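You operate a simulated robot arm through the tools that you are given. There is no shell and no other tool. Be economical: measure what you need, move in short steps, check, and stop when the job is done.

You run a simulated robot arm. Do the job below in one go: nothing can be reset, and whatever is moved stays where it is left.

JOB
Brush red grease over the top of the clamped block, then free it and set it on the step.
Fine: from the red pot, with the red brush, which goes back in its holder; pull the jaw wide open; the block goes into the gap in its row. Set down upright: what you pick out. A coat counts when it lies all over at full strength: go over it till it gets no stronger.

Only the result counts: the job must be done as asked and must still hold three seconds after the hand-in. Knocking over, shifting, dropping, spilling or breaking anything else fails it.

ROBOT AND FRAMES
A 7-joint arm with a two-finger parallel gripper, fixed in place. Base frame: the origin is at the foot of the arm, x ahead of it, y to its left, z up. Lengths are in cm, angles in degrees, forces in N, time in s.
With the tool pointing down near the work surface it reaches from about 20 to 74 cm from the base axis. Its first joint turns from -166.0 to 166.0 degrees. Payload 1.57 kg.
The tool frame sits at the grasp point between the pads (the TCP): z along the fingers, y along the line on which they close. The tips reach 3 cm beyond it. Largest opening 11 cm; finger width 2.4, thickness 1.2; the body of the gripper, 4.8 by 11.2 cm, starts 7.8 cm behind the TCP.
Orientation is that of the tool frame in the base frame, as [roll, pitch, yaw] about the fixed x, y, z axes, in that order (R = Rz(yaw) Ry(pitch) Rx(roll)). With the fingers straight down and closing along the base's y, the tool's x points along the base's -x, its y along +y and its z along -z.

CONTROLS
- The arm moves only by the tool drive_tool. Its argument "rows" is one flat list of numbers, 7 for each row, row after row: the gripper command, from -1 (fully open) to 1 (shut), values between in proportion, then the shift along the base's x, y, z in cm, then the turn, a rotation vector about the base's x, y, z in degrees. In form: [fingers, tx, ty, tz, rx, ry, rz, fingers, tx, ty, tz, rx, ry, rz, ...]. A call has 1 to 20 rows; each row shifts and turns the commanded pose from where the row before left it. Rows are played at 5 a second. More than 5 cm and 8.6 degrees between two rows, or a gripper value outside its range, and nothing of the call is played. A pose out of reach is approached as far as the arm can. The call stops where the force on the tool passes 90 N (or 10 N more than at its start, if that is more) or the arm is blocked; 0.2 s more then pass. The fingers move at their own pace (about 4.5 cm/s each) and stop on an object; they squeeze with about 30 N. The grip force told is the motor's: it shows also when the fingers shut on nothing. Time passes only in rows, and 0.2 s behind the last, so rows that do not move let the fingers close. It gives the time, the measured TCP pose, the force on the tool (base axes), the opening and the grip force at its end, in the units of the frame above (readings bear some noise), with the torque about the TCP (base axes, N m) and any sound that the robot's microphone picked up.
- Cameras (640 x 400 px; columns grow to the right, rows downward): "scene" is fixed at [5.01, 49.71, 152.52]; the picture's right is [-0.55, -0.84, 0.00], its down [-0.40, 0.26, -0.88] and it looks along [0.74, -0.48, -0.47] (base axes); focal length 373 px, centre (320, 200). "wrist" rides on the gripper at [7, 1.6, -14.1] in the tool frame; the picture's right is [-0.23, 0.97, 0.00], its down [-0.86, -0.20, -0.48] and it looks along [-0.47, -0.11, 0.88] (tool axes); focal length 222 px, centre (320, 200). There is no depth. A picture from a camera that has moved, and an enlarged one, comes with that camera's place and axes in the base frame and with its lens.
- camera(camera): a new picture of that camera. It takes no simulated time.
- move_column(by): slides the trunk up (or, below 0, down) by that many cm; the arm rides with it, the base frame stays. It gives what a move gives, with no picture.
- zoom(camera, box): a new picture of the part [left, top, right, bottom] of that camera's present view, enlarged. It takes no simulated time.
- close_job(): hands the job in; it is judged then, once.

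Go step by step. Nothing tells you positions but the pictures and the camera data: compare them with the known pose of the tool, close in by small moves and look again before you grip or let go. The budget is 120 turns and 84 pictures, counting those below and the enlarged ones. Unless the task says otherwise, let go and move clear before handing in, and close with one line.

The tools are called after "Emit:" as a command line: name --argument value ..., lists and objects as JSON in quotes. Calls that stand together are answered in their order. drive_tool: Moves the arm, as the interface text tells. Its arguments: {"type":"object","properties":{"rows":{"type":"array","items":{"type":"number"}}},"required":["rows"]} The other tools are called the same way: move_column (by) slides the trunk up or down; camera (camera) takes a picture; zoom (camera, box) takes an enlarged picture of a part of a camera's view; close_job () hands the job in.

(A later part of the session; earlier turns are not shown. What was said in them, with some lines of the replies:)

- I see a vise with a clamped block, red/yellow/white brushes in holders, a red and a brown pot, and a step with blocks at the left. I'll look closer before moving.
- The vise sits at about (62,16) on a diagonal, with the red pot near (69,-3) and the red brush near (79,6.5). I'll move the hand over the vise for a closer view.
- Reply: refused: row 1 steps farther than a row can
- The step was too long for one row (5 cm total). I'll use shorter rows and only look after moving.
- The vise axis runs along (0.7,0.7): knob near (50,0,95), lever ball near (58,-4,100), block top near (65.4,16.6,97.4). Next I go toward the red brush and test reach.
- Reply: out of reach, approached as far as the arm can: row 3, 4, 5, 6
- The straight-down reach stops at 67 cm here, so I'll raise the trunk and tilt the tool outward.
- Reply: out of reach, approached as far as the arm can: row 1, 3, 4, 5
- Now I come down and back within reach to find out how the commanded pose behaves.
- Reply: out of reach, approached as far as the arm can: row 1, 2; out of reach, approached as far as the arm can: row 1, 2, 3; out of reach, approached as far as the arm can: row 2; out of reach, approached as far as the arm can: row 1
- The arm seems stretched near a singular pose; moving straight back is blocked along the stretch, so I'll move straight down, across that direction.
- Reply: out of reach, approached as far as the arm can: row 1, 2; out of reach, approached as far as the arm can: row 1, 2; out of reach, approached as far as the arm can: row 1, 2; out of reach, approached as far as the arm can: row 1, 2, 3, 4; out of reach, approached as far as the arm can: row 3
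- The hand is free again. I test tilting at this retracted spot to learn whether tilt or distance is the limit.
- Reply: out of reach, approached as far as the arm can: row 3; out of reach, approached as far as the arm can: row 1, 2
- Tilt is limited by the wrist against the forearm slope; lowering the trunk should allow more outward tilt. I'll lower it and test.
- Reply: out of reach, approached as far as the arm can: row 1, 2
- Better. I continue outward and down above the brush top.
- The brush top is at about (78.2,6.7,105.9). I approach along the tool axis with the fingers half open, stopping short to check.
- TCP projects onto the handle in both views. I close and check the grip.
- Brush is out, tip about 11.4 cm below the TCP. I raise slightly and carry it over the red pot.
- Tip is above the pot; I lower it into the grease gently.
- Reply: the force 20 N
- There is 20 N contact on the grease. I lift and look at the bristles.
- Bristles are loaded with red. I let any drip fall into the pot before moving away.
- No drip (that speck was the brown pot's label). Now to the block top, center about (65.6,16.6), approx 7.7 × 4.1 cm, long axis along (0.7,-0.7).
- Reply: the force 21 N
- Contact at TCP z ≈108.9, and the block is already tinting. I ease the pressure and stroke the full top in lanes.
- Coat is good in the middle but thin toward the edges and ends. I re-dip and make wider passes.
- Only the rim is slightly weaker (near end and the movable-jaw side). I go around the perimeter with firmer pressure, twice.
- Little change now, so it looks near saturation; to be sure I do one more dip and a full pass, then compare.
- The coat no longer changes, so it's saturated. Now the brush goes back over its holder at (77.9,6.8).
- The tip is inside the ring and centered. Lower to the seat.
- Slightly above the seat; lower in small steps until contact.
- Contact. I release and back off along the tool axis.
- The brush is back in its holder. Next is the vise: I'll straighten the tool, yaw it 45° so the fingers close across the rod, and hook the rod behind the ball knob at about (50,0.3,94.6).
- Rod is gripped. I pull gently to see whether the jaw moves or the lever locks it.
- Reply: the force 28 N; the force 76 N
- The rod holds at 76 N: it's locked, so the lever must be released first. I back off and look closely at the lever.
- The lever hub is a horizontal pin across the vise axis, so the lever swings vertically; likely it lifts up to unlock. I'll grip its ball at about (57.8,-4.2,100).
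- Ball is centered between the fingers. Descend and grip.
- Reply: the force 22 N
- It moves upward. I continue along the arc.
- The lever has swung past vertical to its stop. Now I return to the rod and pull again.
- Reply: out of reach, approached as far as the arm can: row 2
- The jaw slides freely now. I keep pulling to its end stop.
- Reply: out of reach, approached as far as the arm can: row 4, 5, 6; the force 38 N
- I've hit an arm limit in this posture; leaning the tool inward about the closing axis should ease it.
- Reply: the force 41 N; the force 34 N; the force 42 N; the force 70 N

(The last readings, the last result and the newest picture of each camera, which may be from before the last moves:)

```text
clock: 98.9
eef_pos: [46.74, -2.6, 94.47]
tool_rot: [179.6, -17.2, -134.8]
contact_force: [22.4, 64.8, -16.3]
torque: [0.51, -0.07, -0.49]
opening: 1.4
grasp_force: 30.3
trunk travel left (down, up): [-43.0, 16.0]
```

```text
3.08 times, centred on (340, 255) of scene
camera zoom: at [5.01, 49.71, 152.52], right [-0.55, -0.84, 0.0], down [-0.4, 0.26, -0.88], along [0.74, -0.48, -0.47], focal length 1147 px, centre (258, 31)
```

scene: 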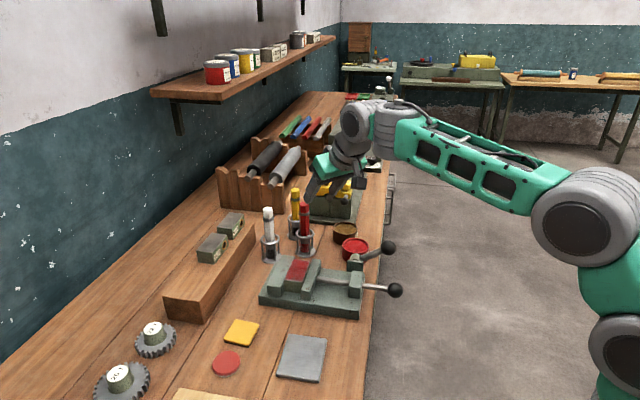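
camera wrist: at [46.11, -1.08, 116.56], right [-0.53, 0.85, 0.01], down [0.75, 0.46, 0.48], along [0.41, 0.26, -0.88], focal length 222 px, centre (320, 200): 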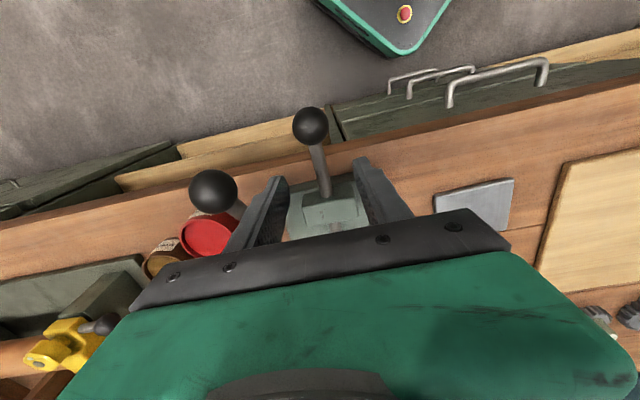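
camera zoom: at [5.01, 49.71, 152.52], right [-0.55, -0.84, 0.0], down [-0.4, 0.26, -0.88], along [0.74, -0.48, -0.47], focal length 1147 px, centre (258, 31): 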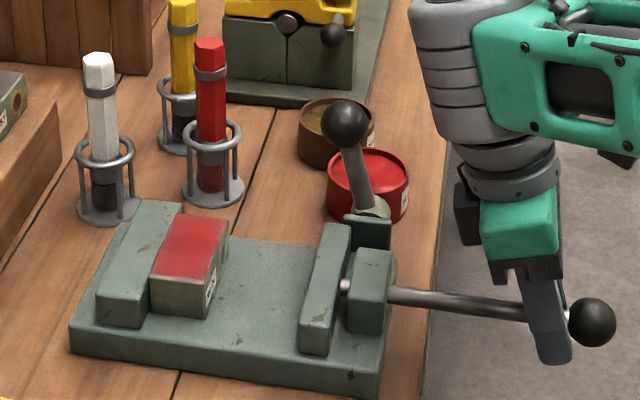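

The jaw is fully open at its stop. I release the rod, rise, and tilt outward to test reach at the step slot (about (75,38)).

Emit:
drive_tool --rows '[1, 0.3, 0.35, 0, 0, 0, 0, -0.1, 0.3, 0.3, 0, 0, 0, 0, -0.1, 0, 0, 0, 0, 0, 0, -0.1, 0, 0, 0, 0, 0, 0, -0.1, 0.5, 0.5, 3, 0, 0, 0, -0.1, 0.5, 0.5, 4, 0, 0, 0, -0.1, 0.5, 0.5, 4, 0, 0, 0, -0.1, 0.5, 3, 2, 5.6, -5.6, 0, -0.1, 0.5, 3, 2, 5.6, -5.6, 0, -0.1, 0.5, 3, 1, 5.6, -5.6, 0, -0.1, 1, 3, 0, 5.6, -5.6, 0]'

Emit:
drive_tool --rows '[-0.1, 2, 3, 0, 4, -4, 0, -0.1, 2, 3, 0, 4, -4, 0, -0.1, 2, 3, 0, 4, -4, 0, -0.1, 2, 3, 0, 4, -4, 0]'

```text
clock: 101.3
eef_pos: [49.49, 10.17, 106.93]
tool_rot: [179.5, 14.8, -135.2]
contact_force: [0.4, 0.3, 0.2]
torque: [-0.02, 0.03, 0.0]
opening: 6.03
grasp_force: 0.0
out of reach, approached as far as the arm can: row 7
trunk travel left (down, up): [-43.0, 16.0]
```

```text
clock: 102.3
eef_pos: [57.49, 22.25, 106.89]
tool_rot: [179.6, 37.3, -135.0]
contact_force: [0.6, 0.1, -1.1]
torque: [0.01, 0.0, 0.0]
opening: 6.05
grasp_force: 0.1
trunk travel left (down, up): [-43.0, 16.0]
```

Emit:
drive_tool --rows '[-0.1, 2.5, 2.5, 1, 3, -3, 0, -0.1, 2.5, 2.5, 0, 3, -3, 0, -0.1, 2.5, 2.5, 0, 0, 0, 0, -0.1, 2.5, 2.5, 0, 0, 0, 0]'

Emit:
camera --camera "wrist"

```text
clock: 103.3
eef_pos: [67.47, 32.3, 107.94]
tool_rot: [179.5, 45.8, -135.1]
contact_force: [0.2, -0.1, -0.1]
torque: [0.01, 0.02, -0.02]
opening: 6.05
grasp_force: 0.0
trunk travel left (down, up): [-43.0, 16.0]
```

```text
17 pictures are left
camera wrist: at [55.96, 22.75, 112.67], right [-0.58, 0.8, 0.17], down [0.32, 0.04, 0.95], along [0.75, 0.6, -0.28], focal length 222 px, centre (320, 200)
```

wrist: 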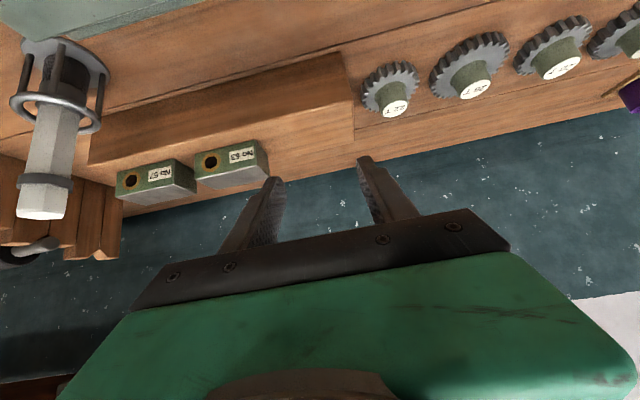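

Emit:
zoom --camera "wrist" --box '[80, 50, 380, 230]'

```text
2.13 times, centred on (230, 140) of wrist
camera zoom: at [55.96, 22.75, 112.67], right [-0.58, 0.8, 0.17], down [0.32, 0.04, 0.95], along [0.75, 0.6, -0.28], focal length 474 px, centre (512, 328)
```

zoom: 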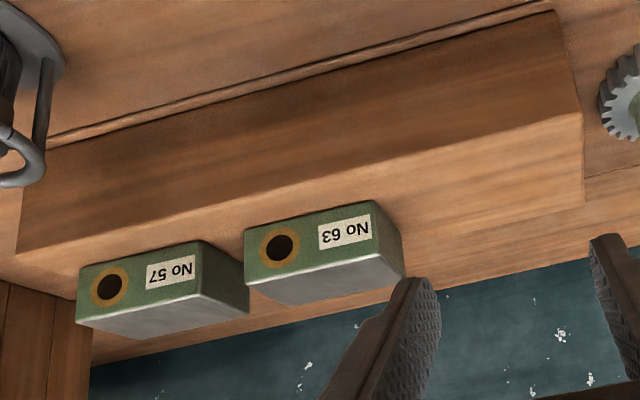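

The step's free slot is the near one, center about (74.8,38.5), in row with No 63 and No 57. I test reach there (empty, above the step).

Emit:
drive_tool --rows '[-0.1, 2.2, 1.8, -1, 0, 0, 0, -0.1, 2.2, 1.8, -1, 0, 0, 0, -0.1, 2.1, 1.8, -1, 0, 0, 0]'

```text
clock: 104.1
eef_pos: [74.09, 37.68, 104.94]
tool_rot: [179.5, 45.8, -135.1]
contact_force: [-0.5, 0.0, -0.3]
torque: [0.02, 0.02, 0.01]
opening: 6.06
grasp_force: 0.1
trunk travel left (down, up): [-43.0, 16.0]
```

Reachable. Now to the block: come over it with the same tilt and opening about 9.7 cm.

Emit:
drive_tool --rows '[-0.1, -1.6, -1.6, 1.2, 0, 0, 0, -0.1, -1.6, -3.9, 0, 0, 0, 0, -0.76, -1.6, -4, 0, 0, 0, 0, -0.76, -1.6, -4, 0, 0, 0, 0, -0.76, -1.55, -4.2, 0, 0, 0, 0, -0.76, -1.55, -4.35, 0, 0, 0, 0, -0.76, 0, 0, -2.5, 0, 0, 0]'

Emit:
zoom --camera "scene" --box '[250, 210, 370, 310]'

Emit:
zoom --camera "wrist" --box '[200, 60, 440, 240]'

```text
clock: 105.7
eef_pos: [64.33, 15.42, 103.6]
tool_rot: [179.5, 45.7, -135.0]
contact_force: [-0.2, -0.4, 0.3]
torque: [-0.02, -0.01, -0.02]
opening: 9.69
grasp_force: 0.1
trunk travel left (down, up): [-43.0, 16.0]
```

```text
4.00 times, centred on (310, 260) of scene
camera zoom: at [5.01, 49.71, 152.52], right [-0.55, -0.84, 0.0], down [-0.4, 0.26, -0.88], along [0.74, -0.48, -0.47], focal length 1491 px, centre (360, -40)
```

zoom: 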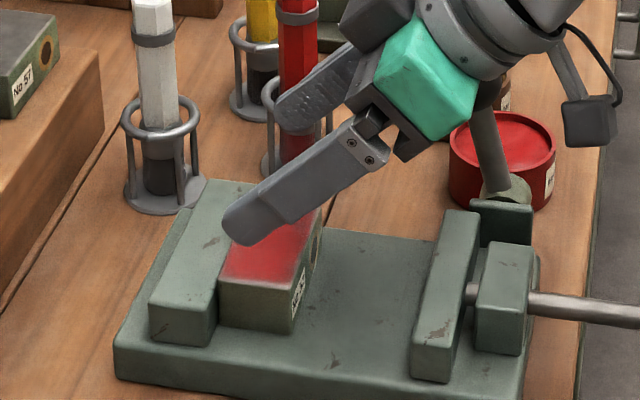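

```text
2.22 times, centred on (320, 150) of wrist
camera zoom: at [53.03, 6.01, 108.47], right [-0.58, 0.8, 0.17], down [0.32, 0.03, 0.95], along [0.75, 0.6, -0.28], focal length 494 px, centre (320, 311)
```

zoom: 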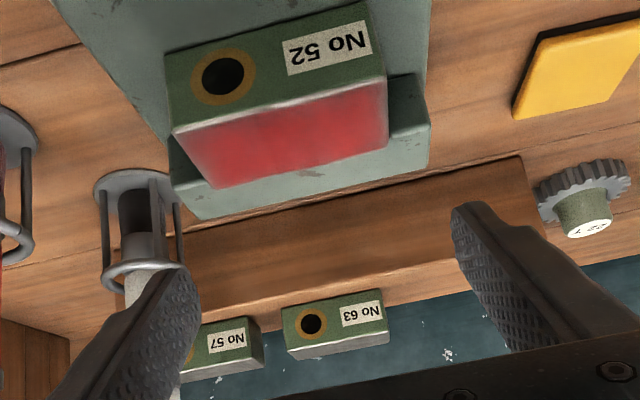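

The block is No 52 (label facing like the others). I line up and descend around its ends.

Emit:
drive_tool --rows '[-0.76, 0.5, 0, -2, 0, 0, 0, -0.76, 0, 0, -2, 0, 0, 0, -0.76, 0, 0, -1.5, 0, 0, 0, -0.76, 0, 0, -0.9, 0, 0, 0]'

Emit:
zoom --camera "scene" --box '[250, 210, 370, 310]'

Emit:
zoom --camera "wrist" --box '[200, 60, 440, 240]'

```text
clock: 106.7
eef_pos: [65.01, 15.64, 97.35]
tool_rot: [179.5, 45.9, -135.1]
contact_force: [-0.2, 0.1, -0.6]
torque: [-0.02, -0.02, 0.04]
opening: 9.7
grasp_force: 0.0
trunk travel left (down, up): [-43.0, 16.0]
```

```text
4.00 times, centred on (310, 260) of scene
camera zoom: at [5.01, 49.71, 152.52], right [-0.55, -0.84, 0.0], down [-0.4, 0.26, -0.88], along [0.74, -0.48, -0.47], focal length 1491 px, centre (360, -40)
```

zoom: 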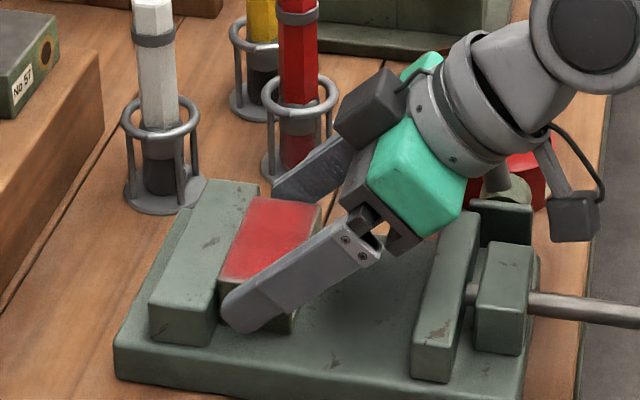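

```text
2.22 times, centred on (320, 150) of wrist
camera zoom: at [53.49, 6.13, 102.07], right [-0.58, 0.8, 0.17], down [0.32, 0.04, 0.95], along [0.75, 0.6, -0.28], focal length 494 px, centre (320, 311)
```

zoom: 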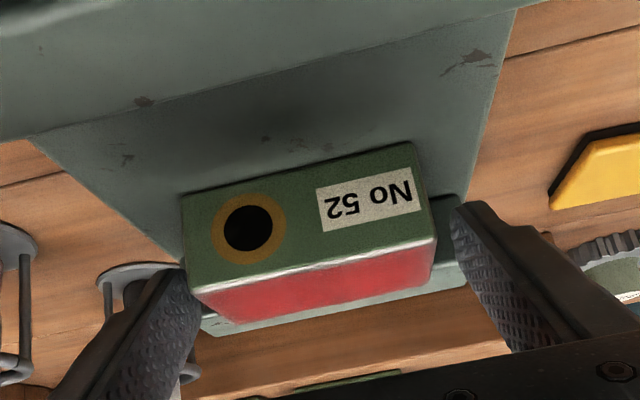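

I shift slightly to center, then close.

Emit:
drive_tool --rows '[-0.76, 0.3, -0.3, -0.15, 0, 0, 0, -0.4, 0, 0, 0, 0, 0, 0, 1, 0, 0, 0, 0, 0, 0, 1, 0, 0, 0, 0, 0, 0, 1, 0, 0, 0, 0, 0, 0]'

```text
clock: 107.9
eef_pos: [65.27, 15.32, 97.26]
tool_rot: [179.5, 45.8, -135.1]
contact_force: [-1.4, 2.8, 0.0]
torque: [-0.12, -0.12, 0.04]
opening: 8.0
grasp_force: 29.9
trunk travel left (down, up): [-43.0, 16.0]
```

Emit:
drive_tool --rows '[1, -0.1, -0.1, 0.5, 0, 0, 0, 1, 0, 0, 0.7, 0, 0, 0, 1, 0, 0, 1.5, 0, 0, 0, 1, 0, 0, 2, 0, 0, 0]'

Emit:
zoom --camera "scene" --box '[250, 200, 370, 300]'

```text
clock: 108.9
eef_pos: [65.39, 15.23, 101.71]
tool_rot: [179.5, 45.8, -135.1]
contact_force: [-0.1, 0.1, -7.1]
torque: [-0.08, 0.1, 0.01]
opening: 8.0
grasp_force: 30.0
trunk travel left (down, up): [-43.0, 16.0]
```

```text
4.00 times, centred on (310, 250) of scene
camera zoom: at [5.01, 49.71, 152.52], right [-0.55, -0.84, 0.0], down [-0.4, 0.26, -0.88], along [0.74, -0.48, -0.47], focal length 1491 px, centre (360, 0)
```

zoom: 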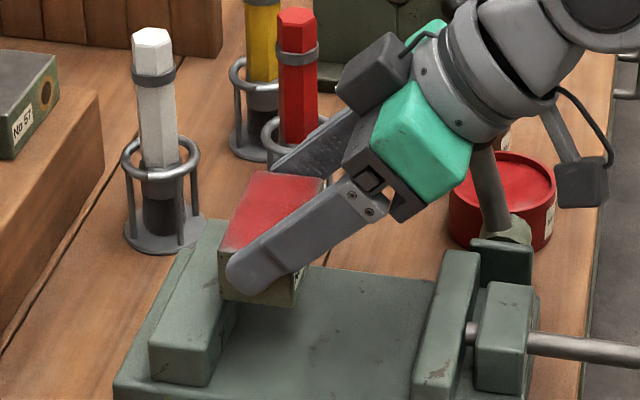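

Block lifted level. I raise it and carry it over to the slot.

Emit:
drive_tool --rows '[1, 0, 0, 2.2, 0, 0, 0, 1, 0, 0.5, 2, 0, 0, 0, 1, 1.2, 3.2, 0, 0, 0, 0, 1, 1.5, 3.8, 0, 0, 0, 0, 1, 1.5, 3.8, 0, 0, 0, 0, 1, 1.5, 3.8, 0, 0, 0, 0, 1, 1.5, 3.8, 0, 0, 0, 0, 1, 1.5, 3.7, 0, 0, 0, 0]'

Emit:
zoom --camera "wrist" --box '[100, 30, 460, 240]'

Emit:
zoom --camera "scene" --box '[140, 180, 300, 330]'

```text
clock: 110.7
eef_pos: [73.96, 37.95, 105.84]
tool_rot: [179.4, 45.6, -135.1]
contact_force: [0.1, 0.3, -6.3]
torque: [-0.06, 0.08, -0.03]
opening: 8.0
grasp_force: 30.1
trunk travel left (down, up): [-43.0, 16.0]
```

```text
1.78 times, centred on (280, 135) of wrist
camera zoom: at [62.4, 28.4, 110.7], right [-0.58, 0.8, 0.17], down [0.33, 0.04, 0.94], along [0.75, 0.6, -0.28], focal length 395 px, centre (391, 316)
```

zoom: 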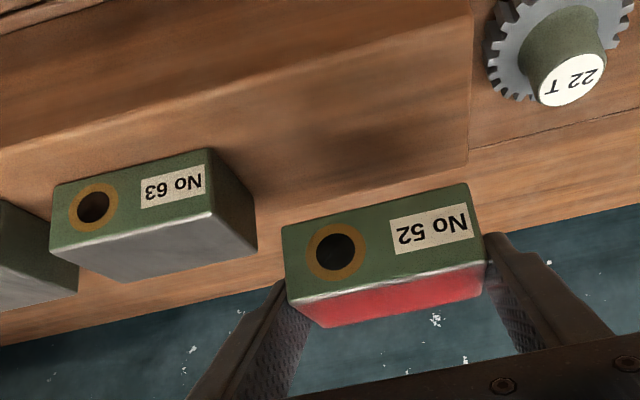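

```text
2.67 times, centred on (220, 255) of scene
camera zoom: at [5.01, 49.71, 152.52], right [-0.55, -0.84, 0.0], down [-0.4, 0.26, -0.88], along [0.74, -0.48, -0.47], focal length 994 px, centre (587, 53)
```

zoom: 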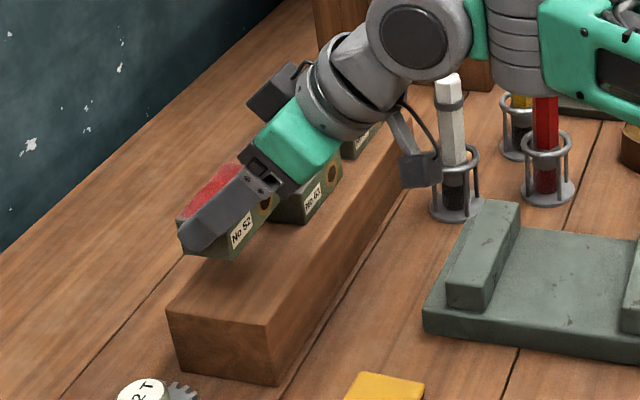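

The block is already aligned with its row (gap about 3 cm as between the others). Lower it.

Emit:
drive_tool --rows '[1, 0, 0, -1.5, 0, 0, 0, 1, 0, 0, -1.5, 0, 0, 0, 1, 0, 0, -1, 0, 0, 0, 1, 0, 0, -0.3, 0, 0, 0]'

Emit:
zoom --camera "wrist" --box '[100, 30, 460, 240]'

```text
clock: 111.7
eef_pos: [74.0, 37.8, 101.52]
tool_rot: [179.5, 45.7, -135.1]
contact_force: [-0.7, -1.3, -8.3]
torque: [-0.04, 0.09, -0.01]
opening: 7.99
grasp_force: 29.8
trunk travel left (down, up): [-43.0, 16.0]
```

```text
1.78 times, centred on (280, 135) of wrist
camera zoom: at [62.47, 28.35, 106.4], right [-0.58, 0.8, 0.17], down [0.33, 0.04, 0.94], along [0.75, 0.6, -0.28], focal length 395 px, centre (391, 316)
```

zoom: 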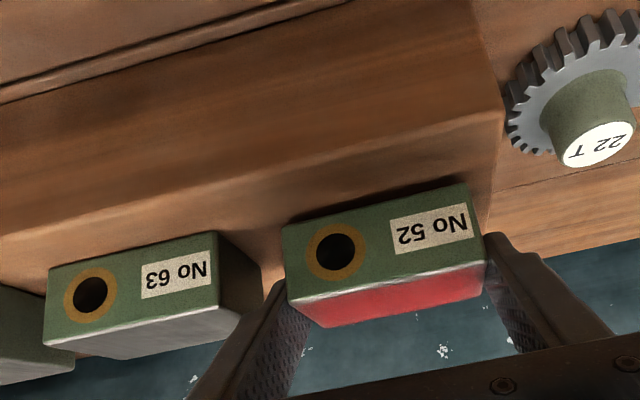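

Emit:
drive_tool --rows '[1, 0, 0, -0.25, 0, 0, 0, 1, 0, 0, -0.25, 0, 0, 0]'

```text
clock: 112.3
eef_pos: [73.9, 37.76, 101.13]
tool_rot: [179.6, 45.8, -135.1]
contact_force: [-1.1, 0.3, -6.1]
torque: [-0.1, 0.0, 0.0]
opening: 7.98
grasp_force: 30.1
trunk travel left (down, up): [-43.0, 16.0]
```

Emit:
drive_tool --rows '[1, 0, 0, -0.2, 0, 0, 0, 1, 0, 0, -0.2, 0, 0, 0]'

```text
clock: 112.9
eef_pos: [73.94, 37.87, 101.1]
tool_rot: [179.5, 46.1, -134.9]
contact_force: [0.7, 0.2, 5.2]
torque: [0.09, 0.34, 0.0]
opening: 8.0
grasp_force: 29.8
trunk travel left (down, up): [-43.0, 16.0]
```

It rests on the step. I open slightly and back off along the tool axis.

Emit:
drive_tool --rows '[-0.5, 0, 0, 0, 0, 0, 0, -0.62, 0, 0, 0, 0, 0, 0, -0.62, 0, 0, 0, 0, 0, 0, -0.62, -0.75, -0.75, 1.05, 0, 0, 0, -0.62, -1.5, -1.5, 2.1, 0, 0, 0, -0.62, -1.5, -1.5, 2.1, 0, 0, 0, -0.62, -1.5, -1.5, 2.1, 0, 0, 0, -0.62, -2, -2, 2, 0, 0, 0, -0.62, -3, -3, 1, 0, 0, 0]'

Emit:
camera --camera "scene"

Emit:
zoom --camera "wrist" --box '[100, 30, 460, 240]'

```text
clock: 114.9
eef_pos: [63.64, 27.49, 111.01]
tool_rot: [179.5, 45.7, -135.1]
contact_force: [0.4, 0.1, -1.3]
torque: [0.06, 0.03, -0.01]
opening: 8.89
grasp_force: 0.1
trunk travel left (down, up): [-43.0, 16.0]
```

```text
7 pictures are left
```

scene: 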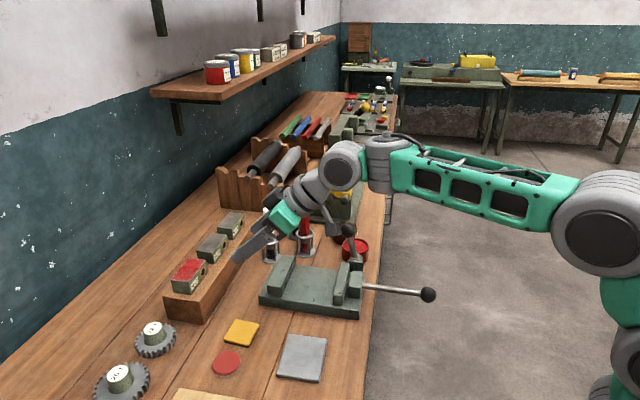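

```text
1.78 times, centred on (280, 135) of wrist
camera zoom: at [52.13, 17.96, 115.89], right [-0.58, 0.8, 0.17], down [0.32, 0.04, 0.95], along [0.75, 0.6, -0.28], focal length 395 px, centre (391, 316)
```

zoom: 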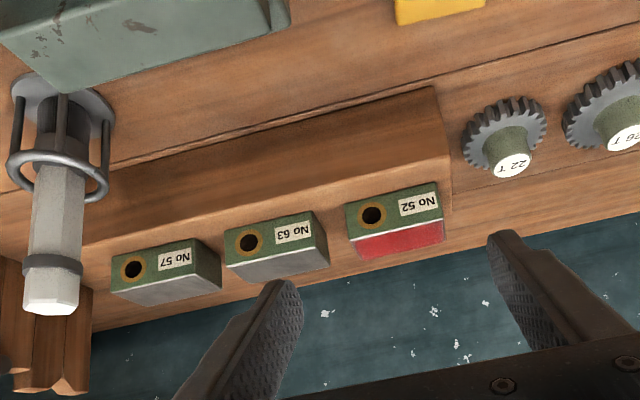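

Emit:
zoom --camera "scene" --box '[150, 200, 270, 320]'

Emit:
zoom --camera "scene" --box '[250, 180, 450, 320]'

```text
3.33 times, centred on (210, 260) of scene
camera zoom: at [5.01, 49.71, 152.52], right [-0.55, -0.84, 0.0], down [-0.4, 0.26, -0.88], along [0.74, -0.48, -0.47], focal length 1243 px, centre (687, 0)
```

zoom: 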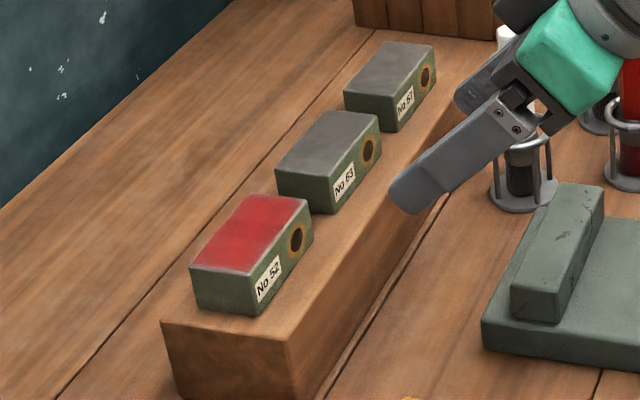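

```text
2.86 times, centred on (350, 250) of scene
camera zoom: at [5.01, 49.71, 152.52], right [-0.55, -0.84, 0.0], down [-0.4, 0.26, -0.88], along [0.74, -0.48, -0.47], focal length 1065 px, centre (234, 57)
```

zoom: 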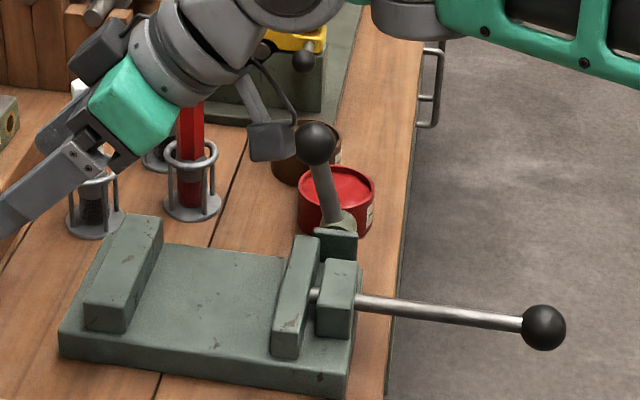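

Everything looks right: No 52 stands greased in its row, the jaw is fully open, the red brush is in its holder, and the hand is clear. I'm handing in.

Emit:
close_job

```text
The job is handed in.
```

The job is handed in. Block No 52 is coated red on top and stands upright in the gap in its row on the step. The jaw is pulled fully open, after I swung the lock lever up to free it. The red brush is back in its holder.
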